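You operate a simulated robot arm through the tools that you are given. There is no shell and no other tool. Be economical: measure what you need, move in short steps, check, and stop when the job is done.

You run a simulated robot arm. Do the job below in one go: nothing can be reset, and whatever is moved stays where it is left.

## Task
Pack both label rolls in the small box, then fold its flaps down.
Fine: the beige and the white roll lie flat, side by side.

Only the result counts: the job must be done as asked and must still hold three seconds after the hand-in. Knocking over, shifting, dropping, spilling or breaking anything else fails it. Flat cloth is picked up by pressing the open fingertips on it (5 to 10 N) and closing them slowly along it; thin cloth reads only 2 to 8 mm in the jaws.

## Robot
A 6-joint arm with a two-finger parallel gripper, fixed in place. Base frame: the origin is at the foot of the arm, x ahead of it, y to its left, z up. Units: cm, degrees, N and s.
With the tool pointing down near the work surface it reaches from about 14 to 84 cm from the base axis. Its first joint turns from -166.0 to 166.0 degrees. Payload 3.91 kg.
Tool frame: the origin (TCP) lies between the finger pads and is the grasp point; the fingertips stand 3 cm ahead of it; z points along the fingers, y is the line along which they close. The gripper opens to 11 cm. The fingers are 2 cm wide and 1 cm thick; the gripper's body (4.8 by 11.2 cm) begins 5.5 cm behind the TCP.
Orientation is told as [roll, pitch, yaw] about the base's x, y, z axes, in that order, counted from this pose: with the fingers straight down and closing along the base's y, the tool's x points along the base's -x, its y along +y and its z along -z.

## Interface
- The arm moves only by the tool play_rows. Its argument "commands" is a list of rows, each an object (a shift or turn left out is 0, a gripper value left out holds the last) with "slide": the shift along the tool's x, y, z in cm, a list of three; "rot": the turn, a rotation vector about the tool's x, y, z in degrees, a list of three; "hand": the finger opening in cm, from 0 to 11. In form: [{"slide": [x, y, z], "rot": [rx, ry, rz], "hand": hand}, ...]. A call has 1 to 12 rows; each row shifts and turns the commanded pose from where the row before left it, along the tool's axes as they then stand. Rows are played at 5 a second. More than 5 cm and 8.6 degrees between two rows, or a gripper value outside its range, and nothing of the call is played. Where a pose cannot be reached the arm comes as near as it can. A force on the tool above 90 N (or 10 N above the force at the start of the call, whichever is more), or a blocked arm, ends the call early, and 0.2 s more pass. Each finger travels about 10.8 cm/s and halts on what it meets, pressing with about 27 N; the grip force reading is that of the motor and also rises with nothing between the fingers. The clock runs only during rows and for 0.2 s after the last one: add rows that do not move to give the fingers time. The reply holds the time, the measured pose of the TCP, the force on the tool along the base axes, the opening and the grip force, in the units named above and with some noise.
- Cameras (640 x 400 px; columns grow to the right, rows downward): "scene" is fixed at [6.26, -49.54, 151.43]; the picture's right is [0.23, -0.97, 0.00], its down [-0.84, -0.20, -0.51] and it looks along [0.49, 0.12, -0.86] (base axes); focal length 336 px, centre (320, 200). "wrist" rides on the gripper at [-3.6, 0, -5.7] in the tool frame; the picture's right is [0.00, -1.00, 0.00], its down [0.97, 0.00, -0.24] and it looks along [0.24, 0.00, 0.97] (tool axes); focal length 218 px, centre (320, 200).
- grab_frame(camera): a new picture of that camera. No time passes.
- move_column(by): slides the trunk up (or, below 0, down) by that many cm; the arm rides with it, the base frame stays. It gives what a move gives, with no picture.
- probe_pixels(camera, pixels): there is no depth. For up to 12 entries [column, row, z] of the newest picture of that camera ("zoom" is the newest enlarged one), the place [x, y] in the base frame at which the ray of that pixel passes the height z, good to about 0.2 cm, but the place of the scene camera against the robot may be out by one fixed shift of up to 1.8 cm in any direction. No time passes.
- zoom(camera, box): a new picture of the part [left, top, right, bottom] of that camera's present view, enlarged. No time passes.
- job_done(): hands the job in; it is judged then, once.

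Keep the steps short. Do not move on a guess: measure, check each grasp and each placing, and mend mistakes. In all there are 80 turns and 34 pictures (those below and enlarged ones count). Leave the gripper open and the arm clear of the work at the hand-in unless told otherwise, and finish with a single line.

The tools are called after ">>>" by a JSON object that holds its "name" and its "arguments". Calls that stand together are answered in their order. play_rows: Moves the arm, as the interface text tells. Its arguments: {"type":"object","properties":{"commands":{"type":"array"}},"required":["commands"]} The other tools are called the same way: move_column (by) slides the trunk up or down; grab_frame (camera) takes a picture; probe_pixels (camera, pixels) gives the place at which the rays of pixels pass given heights; zoom (camera, box) takes an enlarged picture of a part of a camera's view; job_done () hands the job in.

At the start:

```text
t: 0.0
ee_pos: [35.13, -24.55, 115.28]
tcp_rot: [0.0, -0.1, -0.1]
wrist_force: [-0.5, -1.4, -0.4]
finger_gap: 11.0
grasp_force: 0.0
trunk travel left (down, up): [-45.0, 9.0]
```

scene: 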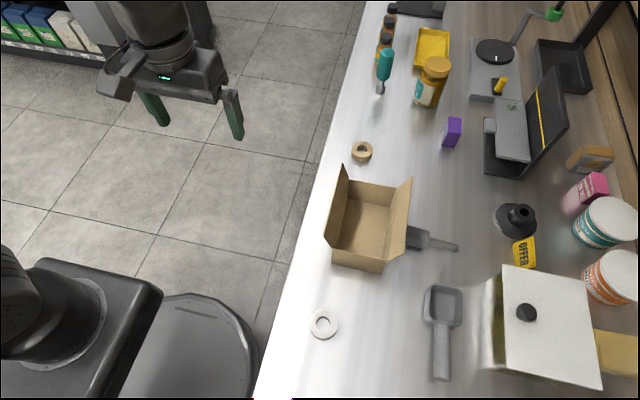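
wrist: 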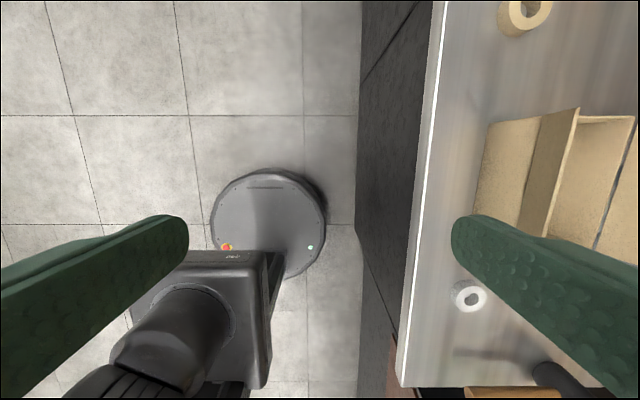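

I see an open box around (365,225) with flaps up, a beige roll at (362,152) and a white roll at (323,324). I'll enlarge the area and measure it.

>>> {"name": "zoom", "arguments": {"camera": "scene", "box": [290, 130, 482, 250]}}

>>> {"name": "zoom", "arguments": {"camera": "scene", "box": [290, 230, 482, 350]}}

>>> {"name": "probe_pixels", "arguments": {"camera": "scene", "pixels": [[362, 152, 90], [323, 324, 90], [332, 262, 90], [382, 273, 90], [345, 170, 105], [412, 180, 105], [327, 240, 100], [348, 182, 100], [395, 190, 100], [382, 258, 100], [348, 240, 90]]}}

>>> {"name": "probe_pixels", "arguments": {"camera": "wrist", "pixels": [[525, 12, 92], [470, 297, 91], [436, 100, 90], [402, 380, 90]]}}

```text
3.33 times, centred on (386, 190) of scene
```

zoom: 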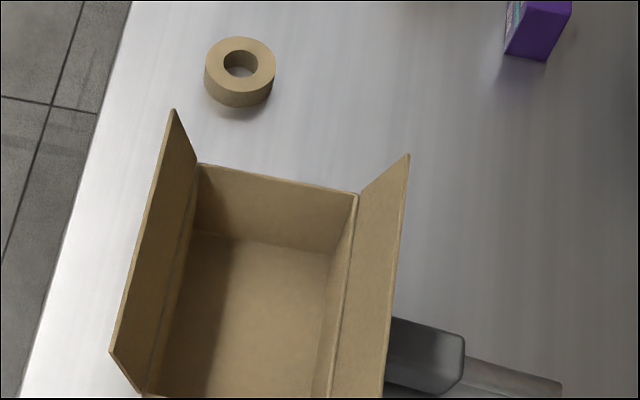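

```text
3.33 times, centred on (386, 290) of scene
```

zoom: 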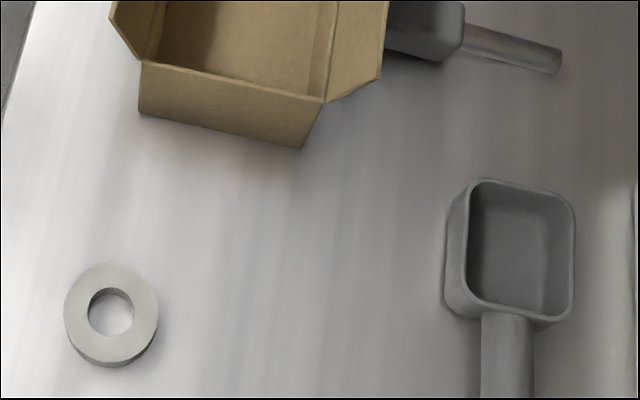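

```text
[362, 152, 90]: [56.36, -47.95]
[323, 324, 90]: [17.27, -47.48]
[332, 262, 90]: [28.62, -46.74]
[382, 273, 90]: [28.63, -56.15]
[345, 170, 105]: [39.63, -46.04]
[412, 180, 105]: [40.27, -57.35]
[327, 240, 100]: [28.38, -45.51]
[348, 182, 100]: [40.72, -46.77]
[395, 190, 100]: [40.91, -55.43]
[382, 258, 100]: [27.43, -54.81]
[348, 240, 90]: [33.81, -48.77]
```

```text
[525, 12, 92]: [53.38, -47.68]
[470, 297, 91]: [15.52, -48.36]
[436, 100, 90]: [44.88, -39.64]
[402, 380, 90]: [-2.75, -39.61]
```

I'll measure the box's height, the flaps and the roll sizes from the second enlargement.

>>> {"name": "probe_pixels", "arguments": {"camera": "zoom", "pixels": [[138, 113, 90], [303, 148, 90], [140, 62, 94], [140, 62, 96], [326, 102, 94], [326, 102, 96], [64, 308, 91.5], [158, 308, 91.5], [111, 263, 91.5], [111, 362, 91.5], [88, 312, 91.5], [134, 312, 91.5]]}}

>>> {"name": "probe_pixels", "arguments": {"camera": "scene", "pixels": [[349.3, 179, 94], [349.3, 179, 96], [397, 188, 94], [397, 188, 96], [342, 163, 100], [412.5, 176.5, 100], [323.5, 235.5, 100], [405, 253, 100], [351.2, 152, 92], [372.6, 152, 92], [361.5, 141, 92], [361.5, 157.5, 92]]}}

```text
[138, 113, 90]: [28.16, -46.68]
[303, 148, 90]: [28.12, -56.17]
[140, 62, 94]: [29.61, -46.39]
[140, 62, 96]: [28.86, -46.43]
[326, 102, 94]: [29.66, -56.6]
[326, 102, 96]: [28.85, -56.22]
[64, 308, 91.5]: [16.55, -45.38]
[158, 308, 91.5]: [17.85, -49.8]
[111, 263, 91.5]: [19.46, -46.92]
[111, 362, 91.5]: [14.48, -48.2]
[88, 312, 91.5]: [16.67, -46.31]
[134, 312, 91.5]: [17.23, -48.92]
```

```text
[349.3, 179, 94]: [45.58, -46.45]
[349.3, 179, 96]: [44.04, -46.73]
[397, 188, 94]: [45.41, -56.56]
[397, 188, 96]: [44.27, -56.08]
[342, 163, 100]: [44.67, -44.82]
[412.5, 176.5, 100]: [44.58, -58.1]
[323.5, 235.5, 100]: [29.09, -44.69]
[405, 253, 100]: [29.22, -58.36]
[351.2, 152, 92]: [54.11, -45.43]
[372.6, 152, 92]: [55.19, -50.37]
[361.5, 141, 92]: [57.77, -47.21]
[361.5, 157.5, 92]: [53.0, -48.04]
```

The box is about 15 by 9.4 cm and 7.5 high, with its flap tips near z 102. Both rolls are about 4.8 cm across, and the scene view is out by about +1.6 cm in x. I'll move towards the white roll at height and start turning the tool so the fingers close along x.

>>> {"name": "play_rows", "arguments": {"commands": [{"slide": [2.8, -3.4, 0]}, {"slide": [2.8, -3.4, 0]}, {"slide": [2.8, -3.4, 0]}, {"slide": [2.8, -3.4, 0]}, {"slide": [2.8, -3.4, 0]}, {"slide": [2.8, -3.4, 0]}, {"slide": [2.8, -3.4, 0]}]}}

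>>> {"name": "play_rows", "arguments": {"commands": [{"rot": [0, 0, 8.2]}, {"rot": [0, 0, 8.2]}, {"rot": [0, 0, 8.2]}, {"rot": [0, 0, 8.2]}, {"rot": [0, 0, 8.2]}, {"rot": [0, 0, 8.2]}, {"rot": [0, 0, 8.2]}, {"rot": [0, 0, 8.2]}, {"rot": [0, 0, 8.2]}, {"rot": [0, 0, 8.2]}, {"rot": [0, 0, 8]}, {"slide": [0, 0, 3]}]}}

>>> {"name": "grab_frame", "arguments": {"camera": "wrist"}}

```text
t: 1.6
ee_pos: [15.54, -48.51, 115.22]
tcp_rot: [0.2, 0.0, 0.0]
wrist_force: [-0.2, -0.6, 0.4]
finger_gap: 10.99
grasp_force: 0.0
trunk travel left (down, up): [-45.0, 9.0]
```

```text
t: 4.2
ee_pos: [15.65, -48.42, 112.2]
tcp_rot: [0.1, 0.0, -90.0]
wrist_force: [-0.9, -0.3, -0.2]
finger_gap: 11.02
grasp_force: 0.0
trunk travel left (down, up): [-45.0, 9.0]
```

```text
29 pictures are left
```

wrist: 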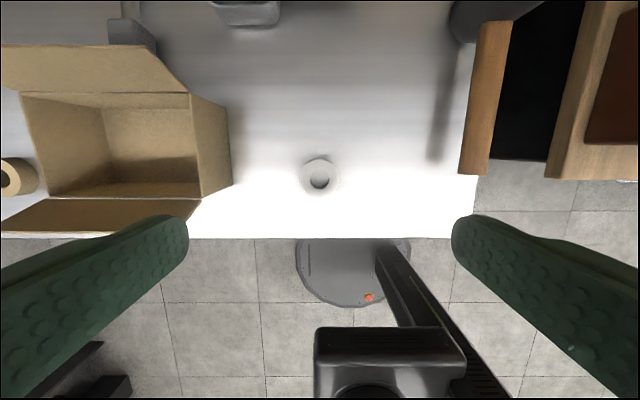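

The tool is turned and the white roll shows at about (320,177). I'll measure it and the box.

>>> {"name": "probe_pixels", "arguments": {"camera": "wrist", "pixels": [[320, 175, 91.5], [300, 175, 91.5], [341, 175, 91.5], [320, 155, 91.5], [320, 196, 91.5], [232, 184, 90], [202, 196, 97.5], [189, 95, 97.5], [45, 197, 97.5], [22, 93, 97.5], [186, 94, 97.5], [200, 200, 101]]}}

>>> {"name": "zoom", "arguments": {"camera": "wrist", "box": [240, 125, 400, 225]}}

```text
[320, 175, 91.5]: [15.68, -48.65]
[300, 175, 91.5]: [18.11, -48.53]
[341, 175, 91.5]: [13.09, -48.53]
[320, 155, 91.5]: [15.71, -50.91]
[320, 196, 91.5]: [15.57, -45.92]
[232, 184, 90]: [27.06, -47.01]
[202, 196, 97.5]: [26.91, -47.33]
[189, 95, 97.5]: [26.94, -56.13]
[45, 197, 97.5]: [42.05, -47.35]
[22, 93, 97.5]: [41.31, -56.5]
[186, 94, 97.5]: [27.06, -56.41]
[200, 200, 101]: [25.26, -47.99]
```

```text
4.00 times, centred on (320, 175) of wrist
```

zoom: 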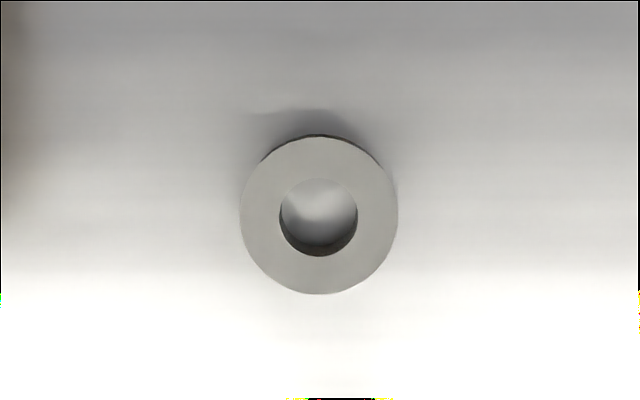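

The white roll's centre is at about (15.7, -48.1). I'll shift 0.3 cm in y and lower the tips to just above the table.

>>> {"name": "play_rows", "arguments": {"commands": [{"slide": [0.3, 0, 3]}, {"slide": [0, 0, 4]}, {"slide": [0, 0, 4]}, {"slide": [0, 0, 3]}, {"slide": [0, 0, 2.5]}, {"slide": [0, 0, 1.4]}, {"slide": [0, 0, 0.6]}, {}]}}

>>> {"name": "grab_frame", "arguments": {"camera": "wrist"}}

```text
t: 6.0
ee_pos: [15.62, -48.07, 93.73]
tcp_rot: [0.0, 0.1, -90.1]
wrist_force: [0.4, 0.2, 0.6]
finger_gap: 10.98
grasp_force: 0.2
trunk travel left (down, up): [-45.0, 9.0]
```

```text
27 pictures are left
```

wrist: 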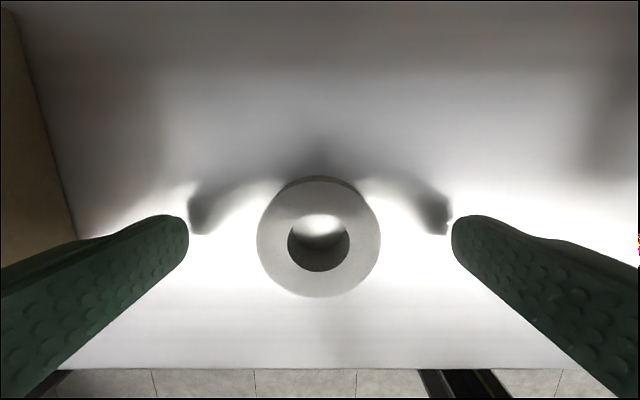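

The roll sits between the fingers. I'll check its centre in y.

>>> {"name": "probe_pixels", "arguments": {"camera": "wrist", "pixels": [[318, 239, 91.7], [257, 239, 91.7], [380, 239, 91.7], [318, 298, 91.7], [318, 180, 91.7]]}}

```text
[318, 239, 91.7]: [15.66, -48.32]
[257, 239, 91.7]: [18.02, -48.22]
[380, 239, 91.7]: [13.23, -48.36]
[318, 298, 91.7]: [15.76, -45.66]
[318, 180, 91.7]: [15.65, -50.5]
```

It's centred. I'll lower a touch, close on the roll and lift slightly.

>>> {"name": "play_rows", "arguments": {"commands": [{"slide": [-0.1, 0, 0.25]}, {"hand": 8}, {"hand": 6}, {"hand": 5}, {"hand": 4}, {"hand": 4}, {}, {}]}}

>>> {"name": "play_rows", "arguments": {"commands": [{"slide": [0, 0, -1]}, {"slide": [0, 0, -2]}, {}]}}

>>> {"name": "grab_frame", "arguments": {"camera": "wrist"}}

```text
t: 7.8
ee_pos: [15.47, -48.24, 93.45]
tcp_rot: [0.0, 0.1, -89.9]
wrist_force: [-0.4, 0.1, 0.6]
finger_gap: 4.63
grasp_force: 26.9
trunk travel left (down, up): [-45.0, 9.0]
```

```text
t: 8.6
ee_pos: [15.59, -48.2, 96.51]
tcp_rot: [0.0, 0.0, -90.0]
wrist_force: [0.2, 0.5, -1.1]
finger_gap: 4.62
grasp_force: 27.2
trunk travel left (down, up): [-45.0, 9.0]
```

```text
26 pictures are left
```

wrist: 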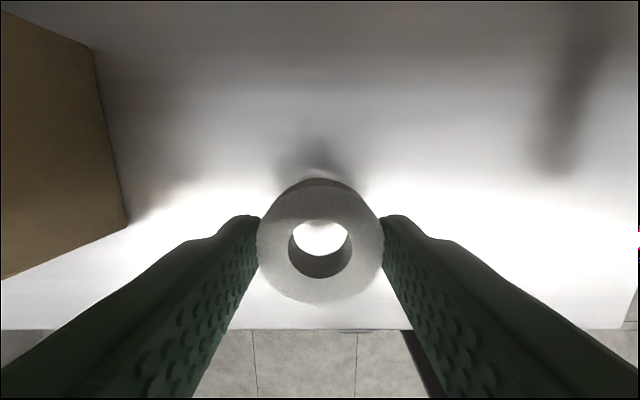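

The roll is held at 4.63 cm. I'll raise it above the flaps, go over the near half of the box (x 31.1, y -51.9) and look.

>>> {"name": "play_rows", "arguments": {"commands": [{"slide": [0, 0, -4]}, {"slide": [0, 0, -4]}, {"slide": [0, 0, -4]}, {"slide": [-3.7, 0, 0]}, {"slide": [0, 4, 0]}, {"slide": [0, 4, 0]}, {"slide": [0, 4, 0]}, {"slide": [0, 3.5, 0]}, {}]}}

>>> {"name": "grab_frame", "arguments": {"camera": "wrist"}}

>>> {"name": "zoom", "arguments": {"camera": "scene", "box": [240, 130, 480, 280]}}

```text
t: 10.6
ee_pos: [30.85, -51.94, 108.62]
tcp_rot: [0.0, 0.0, -90.1]
wrist_force: [-0.4, 0.1, -0.6]
finger_gap: 4.64
grasp_force: 27.4
trunk travel left (down, up): [-45.0, 9.0]
```

```text
25 pictures are left
```

wrist: 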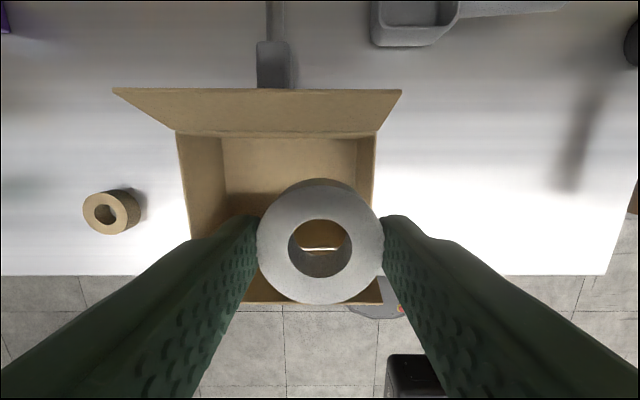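

```text
2.67 times, centred on (360, 205) of scene
```

zoom: 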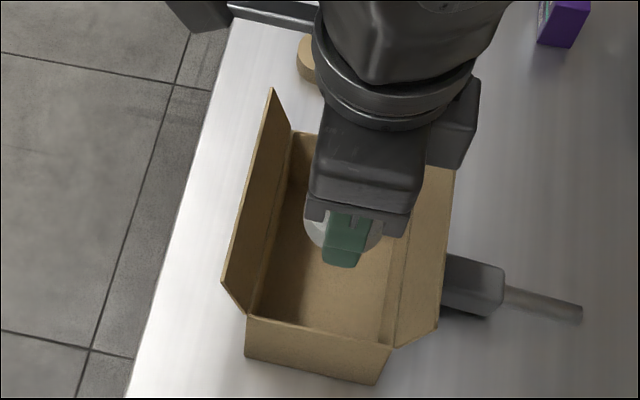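

Looking at the picture, a housing sits on the -y side of the gripper near the right flap. Before lowering I'll measure the rims and flap edges from here.

>>> {"name": "probe_pixels", "arguments": {"camera": "wrist", "pixels": [[177, 133, 97.5], [376, 137, 97.5], [113, 88, 101], [401, 91, 101], [113, 88, 102], [401, 91, 102], [382, 302, 97.5], [382, 302, 101.5], [110, 213, 92], [357, 193, 91], [222, 193, 91]]}}

>>> {"name": "zoom", "arguments": {"camera": "wrist", "box": [100, 60, 420, 320]}}

```text
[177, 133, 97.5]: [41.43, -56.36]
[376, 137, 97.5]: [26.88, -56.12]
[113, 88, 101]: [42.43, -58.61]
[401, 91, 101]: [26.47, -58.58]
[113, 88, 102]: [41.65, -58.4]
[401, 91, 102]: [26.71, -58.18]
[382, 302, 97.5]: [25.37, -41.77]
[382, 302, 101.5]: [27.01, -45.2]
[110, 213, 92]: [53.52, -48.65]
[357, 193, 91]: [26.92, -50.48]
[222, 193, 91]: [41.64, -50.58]
```

```text
1.54 times, centred on (260, 190) of wrist
```

zoom: 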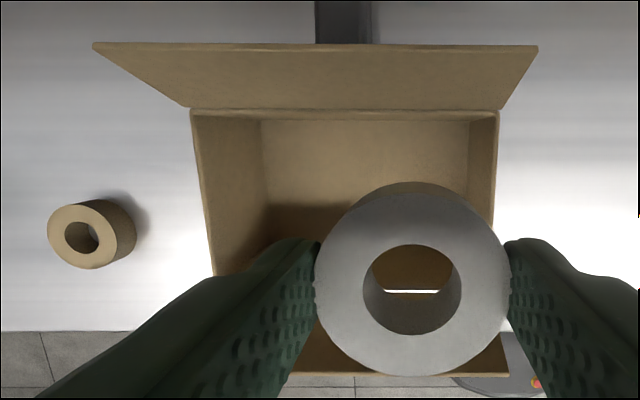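

The interior is about x 27.1–41.3 and y -47.4–-56.3, with flap tips at z 101.6 (y -45.2 and -58.3). I'll shift to y -50.8 to keep the housing clear of the right flap, then lower.

>>> {"name": "play_rows", "arguments": {"commands": [{"slide": [1.1, 0.2, 0]}, {"slide": [0, 0, 4]}, {"slide": [0, 0, 4]}, {"slide": [0, 0, 3]}, {"slide": [0, 0, 2]}, {"slide": [0, 0, 0.8]}, {}]}}

>>> {"name": "grab_frame", "arguments": {"camera": "wrist"}}

>>> {"name": "zoom", "arguments": {"camera": "scene", "box": [240, 130, 480, 280]}}

```text
t: 12.2
ee_pos: [31.3, -50.91, 94.58]
tcp_rot: [-0.1, 0.1, -90.0]
wrist_force: [0.5, -0.1, -0.1]
finger_gap: 4.63
grasp_force: 26.7
trunk travel left (down, up): [-45.0, 9.0]
```

```text
22 pictures are left
```

wrist: 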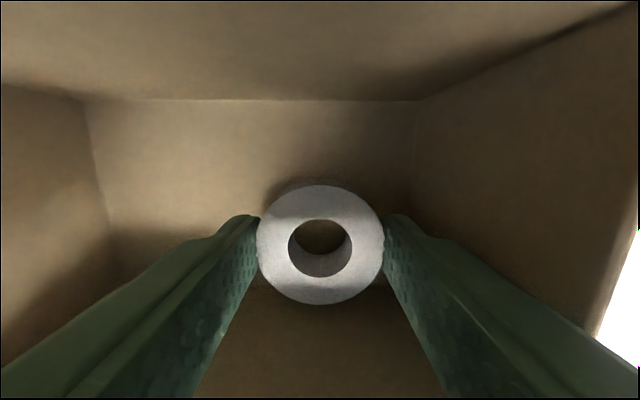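

```text
2.67 times, centred on (360, 205) of scene
```

zoom: 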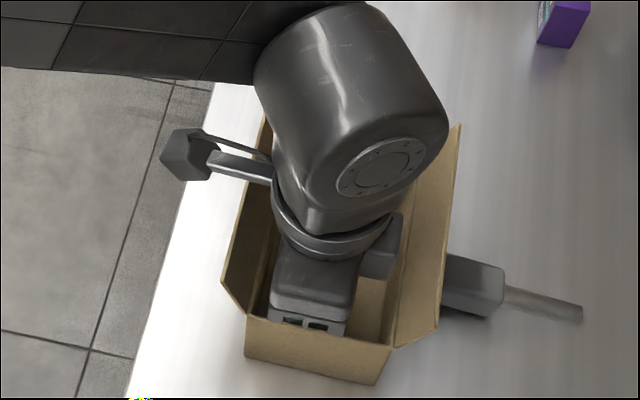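

Everything is clear inside. I'll lower 0.6 more, open to 5.5 only because the near wall is close, and rise.

>>> {"name": "play_rows", "arguments": {"commands": [{"slide": [0, 0, 0.3]}, {"slide": [0, 0, 0.3]}, {}]}}

>>> {"name": "play_rows", "arguments": {"commands": [{"hand": 5.0}, {"hand": 5.5}, {}, {"slide": [0, 0, -1]}, {"slide": [0, 0, -3]}, {"slide": [0, 0, -4]}, {"slide": [0, 0, -4]}, {"slide": [0, 0, -2]}, {}]}}

>>> {"name": "grab_frame", "arguments": {"camera": "wrist"}}

```text
t: 13.0
ee_pos: [31.27, -50.78, 94.1]
tcp_rot: [0.0, -0.1, -90.0]
wrist_force: [0.0, 0.4, -0.5]
finger_gap: 4.63
grasp_force: 27.2
trunk travel left (down, up): [-45.0, 9.0]
```

```text
t: 15.0
ee_pos: [31.34, -50.78, 108.08]
tcp_rot: [0.0, 0.1, -89.9]
wrist_force: [0.8, 0.5, -0.6]
finger_gap: 5.5
grasp_force: 0.2
trunk travel left (down, up): [-45.0, 9.0]
```

```text
20 pictures are left
```

wrist: 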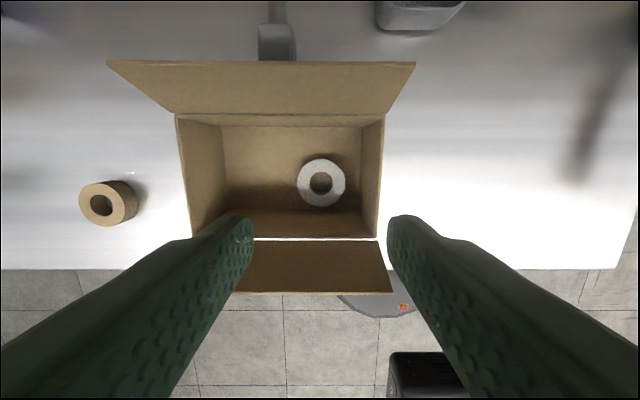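

The white roll lies flat in the near half. Next I'll go over the beige roll near (53.5,-48.5) with the hand open.

>>> {"name": "play_rows", "arguments": {"commands": [{"slide": [0, 4, 0], "hand": 11}, {"slide": [0, 4, 0]}, {"slide": [0, 4, 0]}, {"slide": [0, 4, 0]}, {"slide": [1, 4, 0]}, {"slide": [1.3, 2.2, 0]}, {"slide": [0, 0, 2]}, {}]}}

>>> {"name": "grab_frame", "arguments": {"camera": "wrist"}}

```text
t: 16.8
ee_pos: [53.47, -48.52, 106.03]
tcp_rot: [0.0, 0.0, -90.0]
wrist_force: [0.4, 0.9, -0.1]
finger_gap: 11.0
grasp_force: 0.0
trunk travel left (down, up): [-45.0, 9.0]
```

```text
19 pictures are left
```

wrist: 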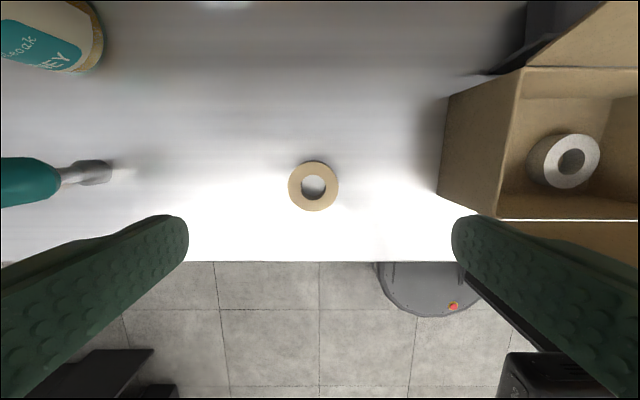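

>>> {"name": "probe_pixels", "arguments": {"camera": "wrist", "pixels": [[313, 187, 92], [288, 187, 92], [338, 187, 92], [313, 212, 92], [313, 163, 92], [80, 172, 91.5]]}}

```text
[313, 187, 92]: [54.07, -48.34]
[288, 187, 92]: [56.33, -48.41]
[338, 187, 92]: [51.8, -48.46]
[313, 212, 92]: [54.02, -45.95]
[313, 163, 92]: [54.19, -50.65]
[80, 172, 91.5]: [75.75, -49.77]
```

The beige roll's centre is at about (54.1,-48.3). I'll shift 0.6 cm in x and lower.

>>> {"name": "play_rows", "arguments": {"commands": [{"slide": [0.15, 0.6, 0]}, {"slide": [0, 0, 4]}, {"slide": [0, 0, 4]}, {"slide": [0, 0, 2.5]}, {"slide": [0, 0, 1.5]}, {"slide": [0, 0, 0.5]}, {}]}}

>>> {"name": "grab_frame", "arguments": {"camera": "wrist"}}

```text
t: 18.4
ee_pos: [54.12, -48.26, 93.56]
tcp_rot: [0.0, 0.0, -90.0]
wrist_force: [-0.9, 0.5, 0.2]
finger_gap: 11.01
grasp_force: 0.0
trunk travel left (down, up): [-45.0, 9.0]
```

```text
18 pictures are left
```

wrist: 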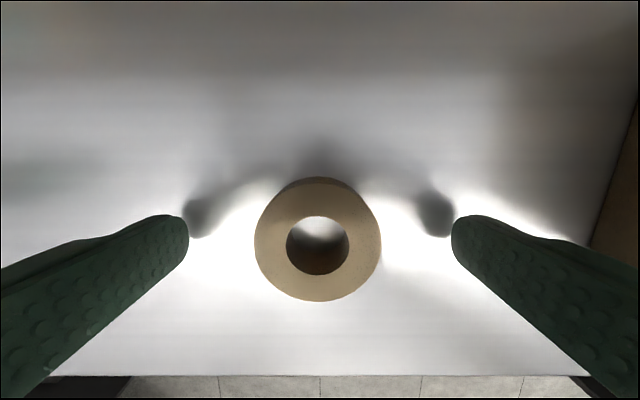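

It's centred. I'll close, lift, and carry it at height to x 37.4, y -50.8.

>>> {"name": "play_rows", "arguments": {"commands": [{"hand": 8}, {"hand": 6}, {"hand": 5}, {"hand": 4}, {"hand": 4}, {}, {}]}}

>>> {"name": "play_rows", "arguments": {"commands": [{"slide": [0, 0, -1]}, {"slide": [0, 0, -4]}, {"slide": [0, 0, -5]}, {"slide": [0, 0, -5]}, {"slide": [-2.5, 0, 0]}, {"slide": [0, -4, 0]}, {"slide": [0, -4, 0]}, {"slide": [0, -4, 0]}, {"slide": [0, -4.6, 0]}, {}]}}

>>> {"name": "grab_frame", "arguments": {"camera": "wrist"}}

```text
t: 20.0
ee_pos: [54.02, -48.48, 93.63]
tcp_rot: [0.1, 0.0, -90.1]
wrist_force: [0.5, 0.6, -0.2]
finger_gap: 4.65
grasp_force: 26.6
trunk travel left (down, up): [-45.0, 9.0]
```

```text
t: 22.2
ee_pos: [37.3, -50.94, 108.6]
tcp_rot: [0.0, 0.1, -90.0]
wrist_force: [-0.3, -1.0, 0.1]
finger_gap: 4.64
grasp_force: 27.3
trunk travel left (down, up): [-45.0, 9.0]
```

```text
17 pictures are left
```

wrist: 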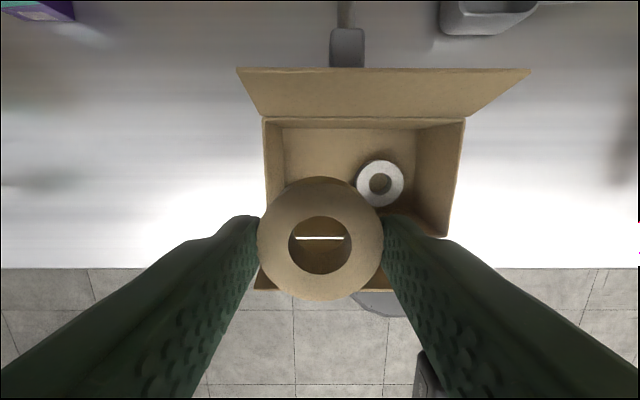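

>>> {"name": "probe_pixels", "arguments": {"camera": "wrist", "pixels": [[380, 183, 92], [356, 183, 92], [404, 183, 92], [263, 119, 97.5], [283, 192, 91], [464, 119, 97.5], [447, 237, 97.5], [415, 192, 91]]}}

```text
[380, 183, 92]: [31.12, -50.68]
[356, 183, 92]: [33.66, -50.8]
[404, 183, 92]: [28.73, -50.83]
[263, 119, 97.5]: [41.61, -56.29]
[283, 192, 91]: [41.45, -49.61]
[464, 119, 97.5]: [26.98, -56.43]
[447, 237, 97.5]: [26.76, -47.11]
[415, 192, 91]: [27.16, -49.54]
```

The white roll's edge is at x 33.6 and the far wall at 41.3, so x 37.4 leaves about 0.5 cm beside each finger. I'll lower.

>>> {"name": "play_rows", "arguments": {"commands": [{"slide": [0, 0.1, 4]}, {"slide": [0, 0, 4]}, {"slide": [0, 0, 3]}, {"slide": [0, 0, 2]}, {"slide": [0, 0, 0.8]}, {"slide": [0, 0, 0.3]}, {"slide": [0, 0, 0.2]}, {}]}}

>>> {"name": "grab_frame", "arguments": {"camera": "wrist"}}

```text
t: 24.0
ee_pos: [37.54, -50.84, 94.29]
tcp_rot: [-0.1, 0.0, -89.9]
wrist_force: [0.0, -0.4, -0.9]
finger_gap: 4.65
grasp_force: 26.3
trunk travel left (down, up): [-45.0, 9.0]
```

```text
16 pictures are left
```

wrist: 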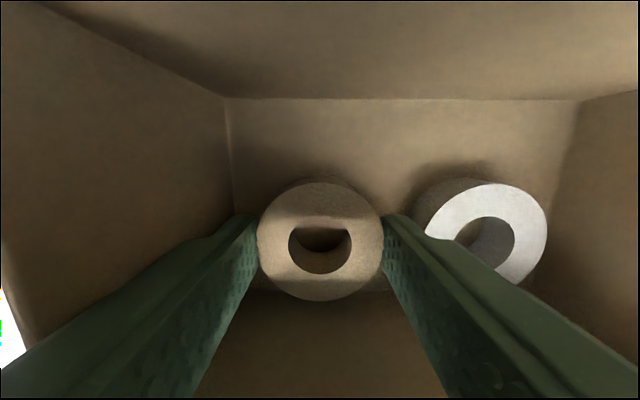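

The beige roll is beside the white one, just above the floor. I'll release it gently to 5.4 and rise well clear.

>>> {"name": "play_rows", "arguments": {"commands": [{"slide": [0, 0, 0.15]}, {"hand": 4.9}, {"hand": 5.4}, {}, {"slide": [0, 0, -1]}, {"slide": [0, 0, -3]}, {"slide": [0, 0, -4]}, {"slide": [0, 0, -4]}, {"slide": [0, 0, -3]}, {}]}}

>>> {"name": "grab_frame", "arguments": {"camera": "wrist"}}

```text
t: 26.2
ee_pos: [37.55, -50.82, 109.26]
tcp_rot: [0.0, 0.0, -90.0]
wrist_force: [-0.5, 0.3, 0.3]
finger_gap: 5.4
grasp_force: 0.1
trunk travel left (down, up): [-45.0, 9.0]
```

```text
15 pictures are left
```

wrist: 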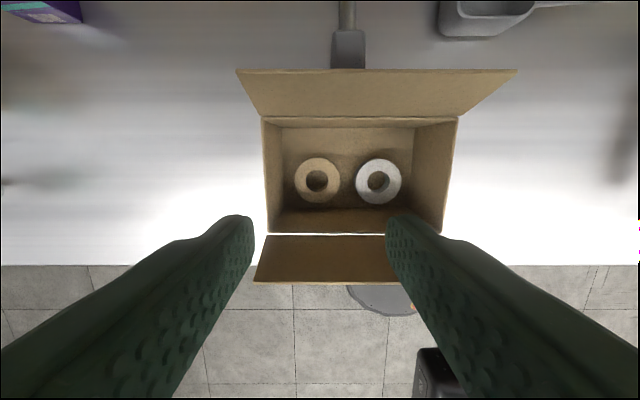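

Both rolls lie flat side by side. Next come the flaps. I'll move to the outside (+y) of the left flap, with the fingers 6 cm apart and centred at x 34.3, and lower the tips to z≈100.

>>> {"name": "play_rows", "arguments": {"commands": [{"slide": [3, -3.2, 0], "hand": 6}, {"slide": [3, 0, 0]}, {"slide": [2.8, 0, 0]}, {"slide": [0, 0, 3]}, {"slide": [0, 0, 3.4]}, {}]}}

>>> {"name": "grab_frame", "arguments": {"camera": "wrist"}}

```text
t: 27.6
ee_pos: [34.34, -42.05, 102.68]
tcp_rot: [0.0, 0.0, -90.0]
wrist_force: [0.8, 0.1, 0.4]
finger_gap: 6.02
grasp_force: 0.1
trunk travel left (down, up): [-45.0, 9.0]
```

```text
14 pictures are left
```

wrist: 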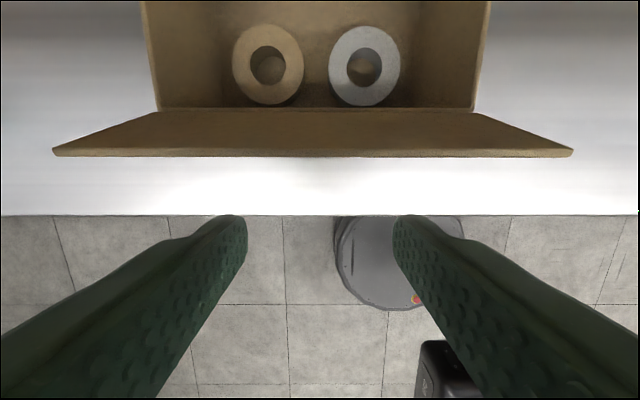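

The fingers are outside the flap edge (row 155). I'll push slowly in -y by 5.4 cm.

>>> {"name": "play_rows", "arguments": {"commands": [{"slide": [-1.2, 0, 0]}, {"slide": [-1.2, 0, 0]}, {"slide": [-0.6, 0, 0]}, {"slide": [-0.6, 0, 0]}, {"slide": [-0.6, 0, 0]}, {"slide": [-0.6, 0, 0]}, {"slide": [-0.6, 0, 0]}]}}

>>> {"name": "grab_frame", "arguments": {"camera": "wrist"}}

```text
t: 29.2
ee_pos: [34.29, -47.49, 102.69]
tcp_rot: [0.0, -0.1, -90.0]
wrist_force: [-0.4, -0.1, 0.4]
finger_gap: 5.97
grasp_force: 0.0
trunk travel left (down, up): [-45.0, 9.0]
```

```text
13 pictures are left
```

wrist: 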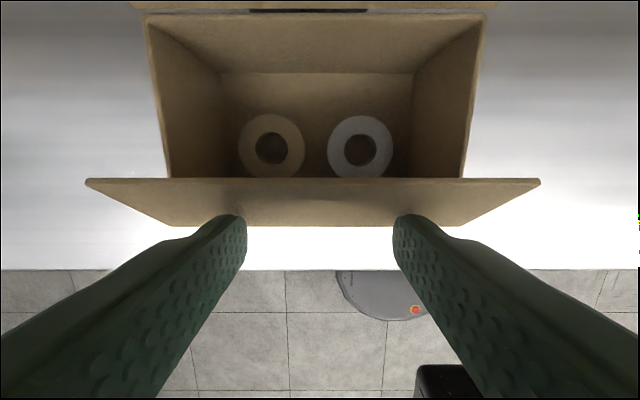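

The flap is tipping inward with almost no force. I'll go on pushing inward while lowering, so it folds over.

>>> {"name": "play_rows", "arguments": {"commands": [{"slide": [-0.6, 0, 0]}, {"slide": [-0.6, 0, 0]}, {"slide": [-0.6, 0, 0]}, {"slide": [-0.6, 0, 0.3]}, {"slide": [-0.4, 0, 0.4]}, {"slide": [-0.4, 0, 0.4]}, {"slide": [-0.3, 0, 0.4]}]}}

>>> {"name": "grab_frame", "arguments": {"camera": "wrist"}}

```text
t: 30.8
ee_pos: [34.38, -50.93, 101.19]
tcp_rot: [0.0, -0.1, -90.0]
wrist_force: [0.5, -0.1, 0.4]
finger_gap: 6.0
grasp_force: 0.0
trunk travel left (down, up): [-45.0, 9.0]
```

```text
12 pictures are left
```

wrist: 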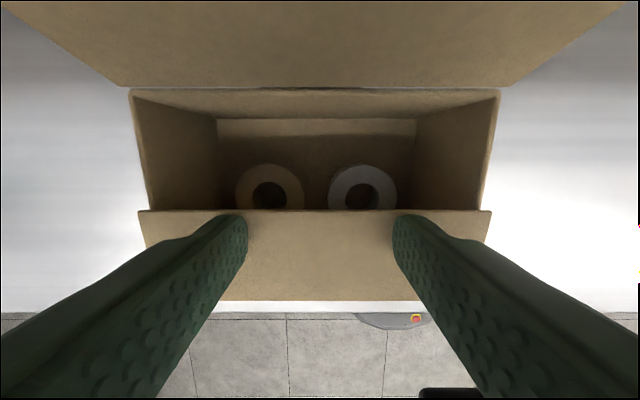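

The flap is nearly flat. I'll back off 0.8 cm so the fingertips rest on it, press down to the rim height, then lift and see whether it stays.

>>> {"name": "play_rows", "arguments": {"commands": [{"slide": [0.8, 0, 0]}, {"slide": [0, 0, 0.2]}, {"slide": [0, 0, 0.2]}, {"slide": [0, 0, 0.1]}, {}]}}

>>> {"name": "play_rows", "arguments": {"commands": [{"slide": [0, 0, -1]}, {"slide": [0, 0, -3]}, {"slide": [0, 0, -4]}, {}]}}

>>> {"name": "grab_frame", "arguments": {"camera": "wrist"}}

```text
t: 32.0
ee_pos: [34.56, -50.24, 100.88]
tcp_rot: [0.1, -0.1, -90.1]
wrist_force: [1.5, -0.6, 11.3]
finger_gap: 5.97
grasp_force: 0.0
trunk travel left (down, up): [-45.0, 9.0]
```

```text
t: 33.0
ee_pos: [34.35, -50.14, 108.72]
tcp_rot: [0.0, 0.0, -90.0]
wrist_force: [0.3, -0.2, 0.3]
finger_gap: 6.03
grasp_force: 0.1
trunk travel left (down, up): [-45.0, 9.0]
```

```text
11 pictures are left
```

wrist: 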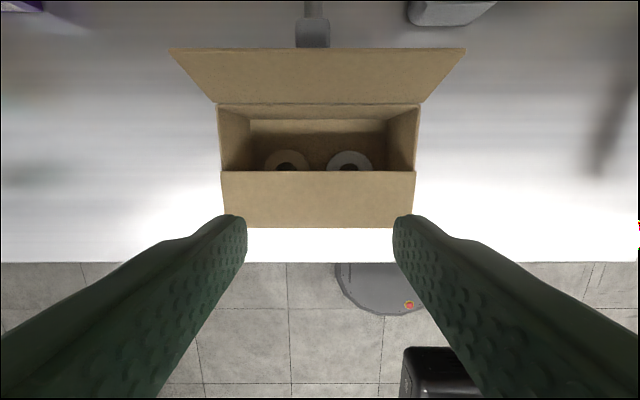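

The left flap lies flat and stays. I'll cross over to the outside of the right flap (y -61.6) at height and check what's below.

>>> {"name": "play_rows", "arguments": {"commands": [{"slide": [-4, 0, 0]}, {"slide": [-4, 0, 0]}, {"slide": [-3.5, 0, 0]}, {}]}}

>>> {"name": "grab_frame", "arguments": {"camera": "wrist"}}

>>> {"name": "grab_frame", "arguments": {"camera": "scene"}}

```text
t: 34.0
ee_pos: [34.4, -61.68, 108.7]
tcp_rot: [-0.1, 0.0, -90.0]
wrist_force: [0.0, -0.3, -0.1]
finger_gap: 6.0
grasp_force: 0.0
trunk travel left (down, up): [-45.0, 9.0]
```

```text
10 pictures are left
```

wrist: 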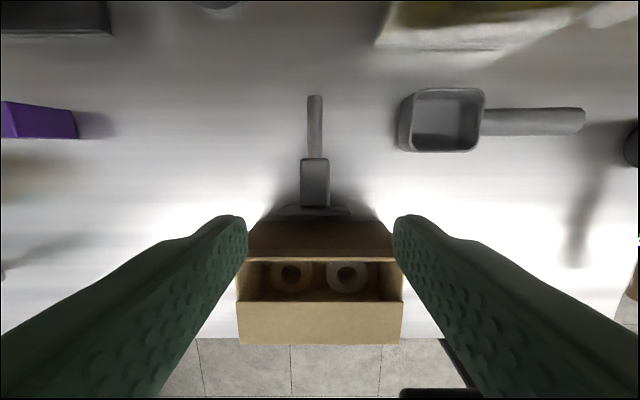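

```text
9 pictures are left
```

scene: 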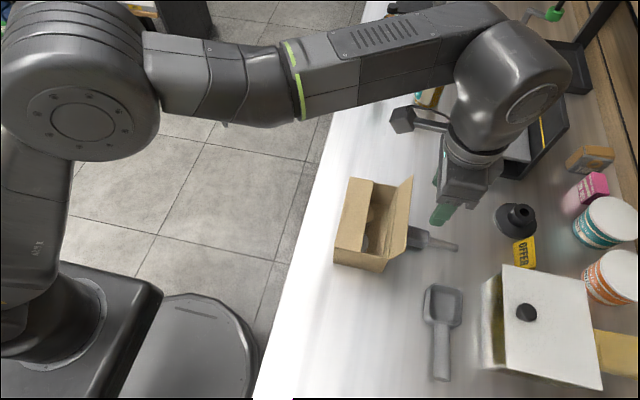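

Between the fingers there's a grey tool lying against the box (block at (315,182), blade at (312,212)). I'll enlarge it to judge its height.

>>> {"name": "zoom", "arguments": {"camera": "wrist", "box": [230, 80, 410, 260]}}

>>> {"name": "zoom", "arguments": {"camera": "scene", "box": [380, 180, 476, 270]}}

```text
2.22 times, centred on (320, 170) of wrist
```

zoom: 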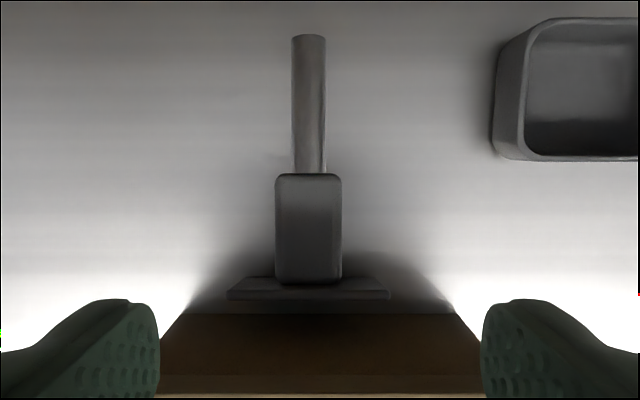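

```text
4.44 times, centred on (428, 225) of scene
```

zoom: 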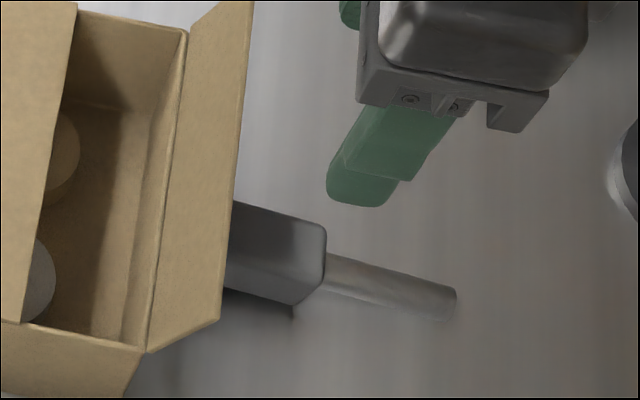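

I'll find the block's height by matching its corners in both views.

>>> {"name": "probe_pixels", "arguments": {"camera": "wrist", "pixels": [[326.2, 129.5, 90], [326.2, 129.5, 94], [326.2, 129.5, 98], [304.5, 129.5, 90], [304.5, 129.5, 94], [304.5, 129.5, 98], [294, 212, 94], [294, 212, 98], [340, 212, 94], [340, 212, 98]]}}

>>> {"name": "probe_pixels", "arguments": {"camera": "zoom", "pixels": [[322, 275, 90], [322, 275, 94], [322, 275, 98], [325, 232, 90], [325, 232, 94], [325, 232, 98], [295, 304, 90], [295, 304, 94]]}}

```text
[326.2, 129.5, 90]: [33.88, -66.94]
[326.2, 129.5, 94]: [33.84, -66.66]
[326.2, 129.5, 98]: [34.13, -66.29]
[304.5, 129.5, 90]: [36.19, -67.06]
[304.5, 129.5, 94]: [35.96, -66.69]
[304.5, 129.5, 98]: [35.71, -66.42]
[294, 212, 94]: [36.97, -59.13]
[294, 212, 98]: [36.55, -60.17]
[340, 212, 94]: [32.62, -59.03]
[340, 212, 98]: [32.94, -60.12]
```

```text
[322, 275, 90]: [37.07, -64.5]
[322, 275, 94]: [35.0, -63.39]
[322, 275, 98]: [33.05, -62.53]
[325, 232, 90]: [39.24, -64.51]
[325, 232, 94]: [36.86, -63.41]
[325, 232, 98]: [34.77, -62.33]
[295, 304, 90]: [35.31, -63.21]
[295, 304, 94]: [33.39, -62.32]
```

Corner matching puts the block top near z 94, well below the working tip height of z 100. I'll lower to there and push in +y, mirroring the first flap.

>>> {"name": "play_rows", "arguments": {"commands": [{"slide": [0, 0, 3]}, {"slide": [0, 0, 2.6]}, {}, {"slide": [1.2, 0, 0]}, {"slide": [1.2, 0, 0]}, {"slide": [0.6, 0, 0]}, {"slide": [0.6, 0, 0]}, {"slide": [0.6, 0, 0]}, {"slide": [0.6, 0, 0]}, {"slide": [0.6, 0, 0]}]}}

>>> {"name": "grab_frame", "arguments": {"camera": "wrist"}}

```text
t: 36.2
ee_pos: [34.28, -56.3, 103.07]
tcp_rot: [-0.1, 0.0, -90.0]
wrist_force: [-0.5, 0.4, 0.7]
finger_gap: 6.02
grasp_force: 0.0
trunk travel left (down, up): [-45.0, 9.0]
```

```text
6 pictures are left
```

wrist: 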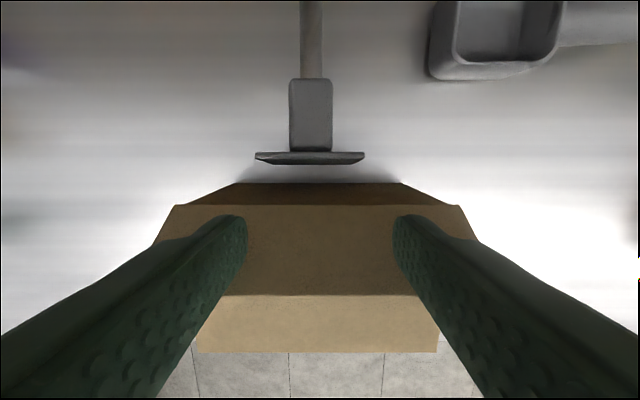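

The right flap is tipping in. I'll fold it the rest of the way, back off 0.8 cm and press flat.

>>> {"name": "play_rows", "arguments": {"commands": [{"slide": [0.6, 0, 0]}, {"slide": [0.6, 0, 0.2]}, {"slide": [0.6, 0, 0.2]}, {"slide": [0.6, 0, 0.3]}, {"slide": [0.4, 0, 0.4]}, {"slide": [0.4, 0, 0.4]}, {"slide": [0.3, 0, 0.4]}]}}

>>> {"name": "play_rows", "arguments": {"commands": [{"slide": [-0.8, 0, 0]}, {"slide": [0, 0, 0.2]}, {"slide": [0, 0, 0.2]}, {}]}}

```text
t: 37.8
ee_pos: [34.29, -52.84, 101.22]
tcp_rot: [-0.1, 0.0, -90.0]
wrist_force: [-0.3, 0.3, 0.0]
finger_gap: 6.0
grasp_force: 0.1
trunk travel left (down, up): [-45.0, 9.0]
```

```text
t: 38.8
ee_pos: [34.33, -53.6, 100.9]
tcp_rot: [0.0, 0.0, -90.1]
wrist_force: [0.3, -0.8, 2.6]
finger_gap: 6.02
grasp_force: 0.0
trunk travel left (down, up): [-45.0, 9.0]
```

It's in contact at 2.6 N. I'll press 0.1 cm more, then lift away and look.

>>> {"name": "play_rows", "arguments": {"commands": [{"slide": [0, 0, 0.1]}, {}, {"slide": [0, 0, -1]}, {"slide": [0, 0, -3]}, {"slide": [0, 0, -4]}, {"slide": [3, 0, -2]}, {"slide": [3, 0, 0]}, {}]}}

>>> {"name": "grab_frame", "arguments": {"camera": "wrist"}}

```text
t: 40.6
ee_pos: [34.36, -47.6, 110.8]
tcp_rot: [0.0, 0.0, -90.1]
wrist_force: [0.1, -0.5, -0.3]
finger_gap: 6.02
grasp_force: 0.1
trunk travel left (down, up): [-45.0, 9.0]
```

```text
5 pictures are left
```

wrist: 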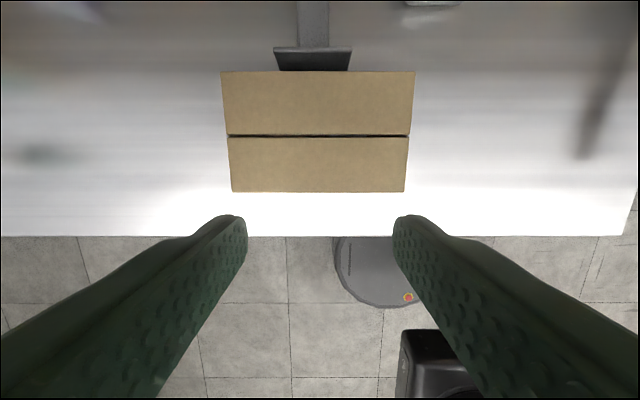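

Both flaps are closed. I'll move the arm back off the counter, open the gripper and do a last check.

>>> {"name": "play_rows", "arguments": {"commands": [{"slide": [4, 0, -2], "hand": 11}, {"slide": [4, 0, 0]}, {"slide": [4, 0, 0]}, {"slide": [4, 0, 0]}, {"slide": [4, 0, 0]}, {"slide": [3, 0, 0]}, {}, {}, {}, {}]}}

>>> {"name": "grab_frame", "arguments": {"camera": "scene"}}

>>> {"name": "zoom", "arguments": {"camera": "scene", "box": [290, 150, 482, 270]}}

```text
t: 42.8
ee_pos: [34.24, -24.43, 112.77]
tcp_rot: [-0.1, 0.2, -90.0]
wrist_force: [0.4, 0.4, -0.8]
finger_gap: 10.99
grasp_force: 0.1
trunk travel left (down, up): [-45.0, 9.0]
```

```text
4 pictures are left
```

scene: 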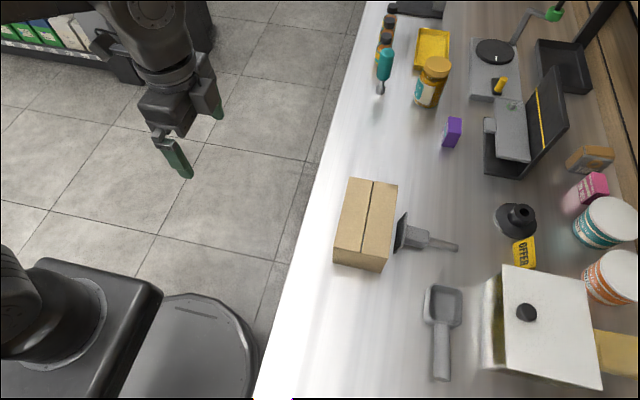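

```text
3.33 times, centred on (386, 210) of scene
```

zoom: 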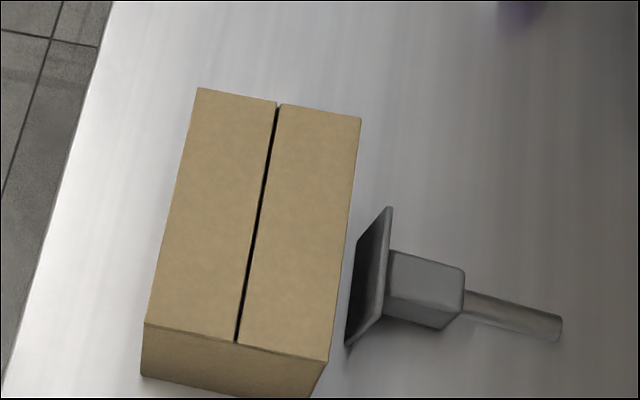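

The box is closed and in its place, nothing else has moved, and the arm is clear with the gripper open. I'll hand it in.

>>> {"name": "job_done", "arguments": {}}

```text
The job is handed in.
```

The white and beige rolls lie flat side by side in the small box, both flaps are folded down, and the job is handed in.
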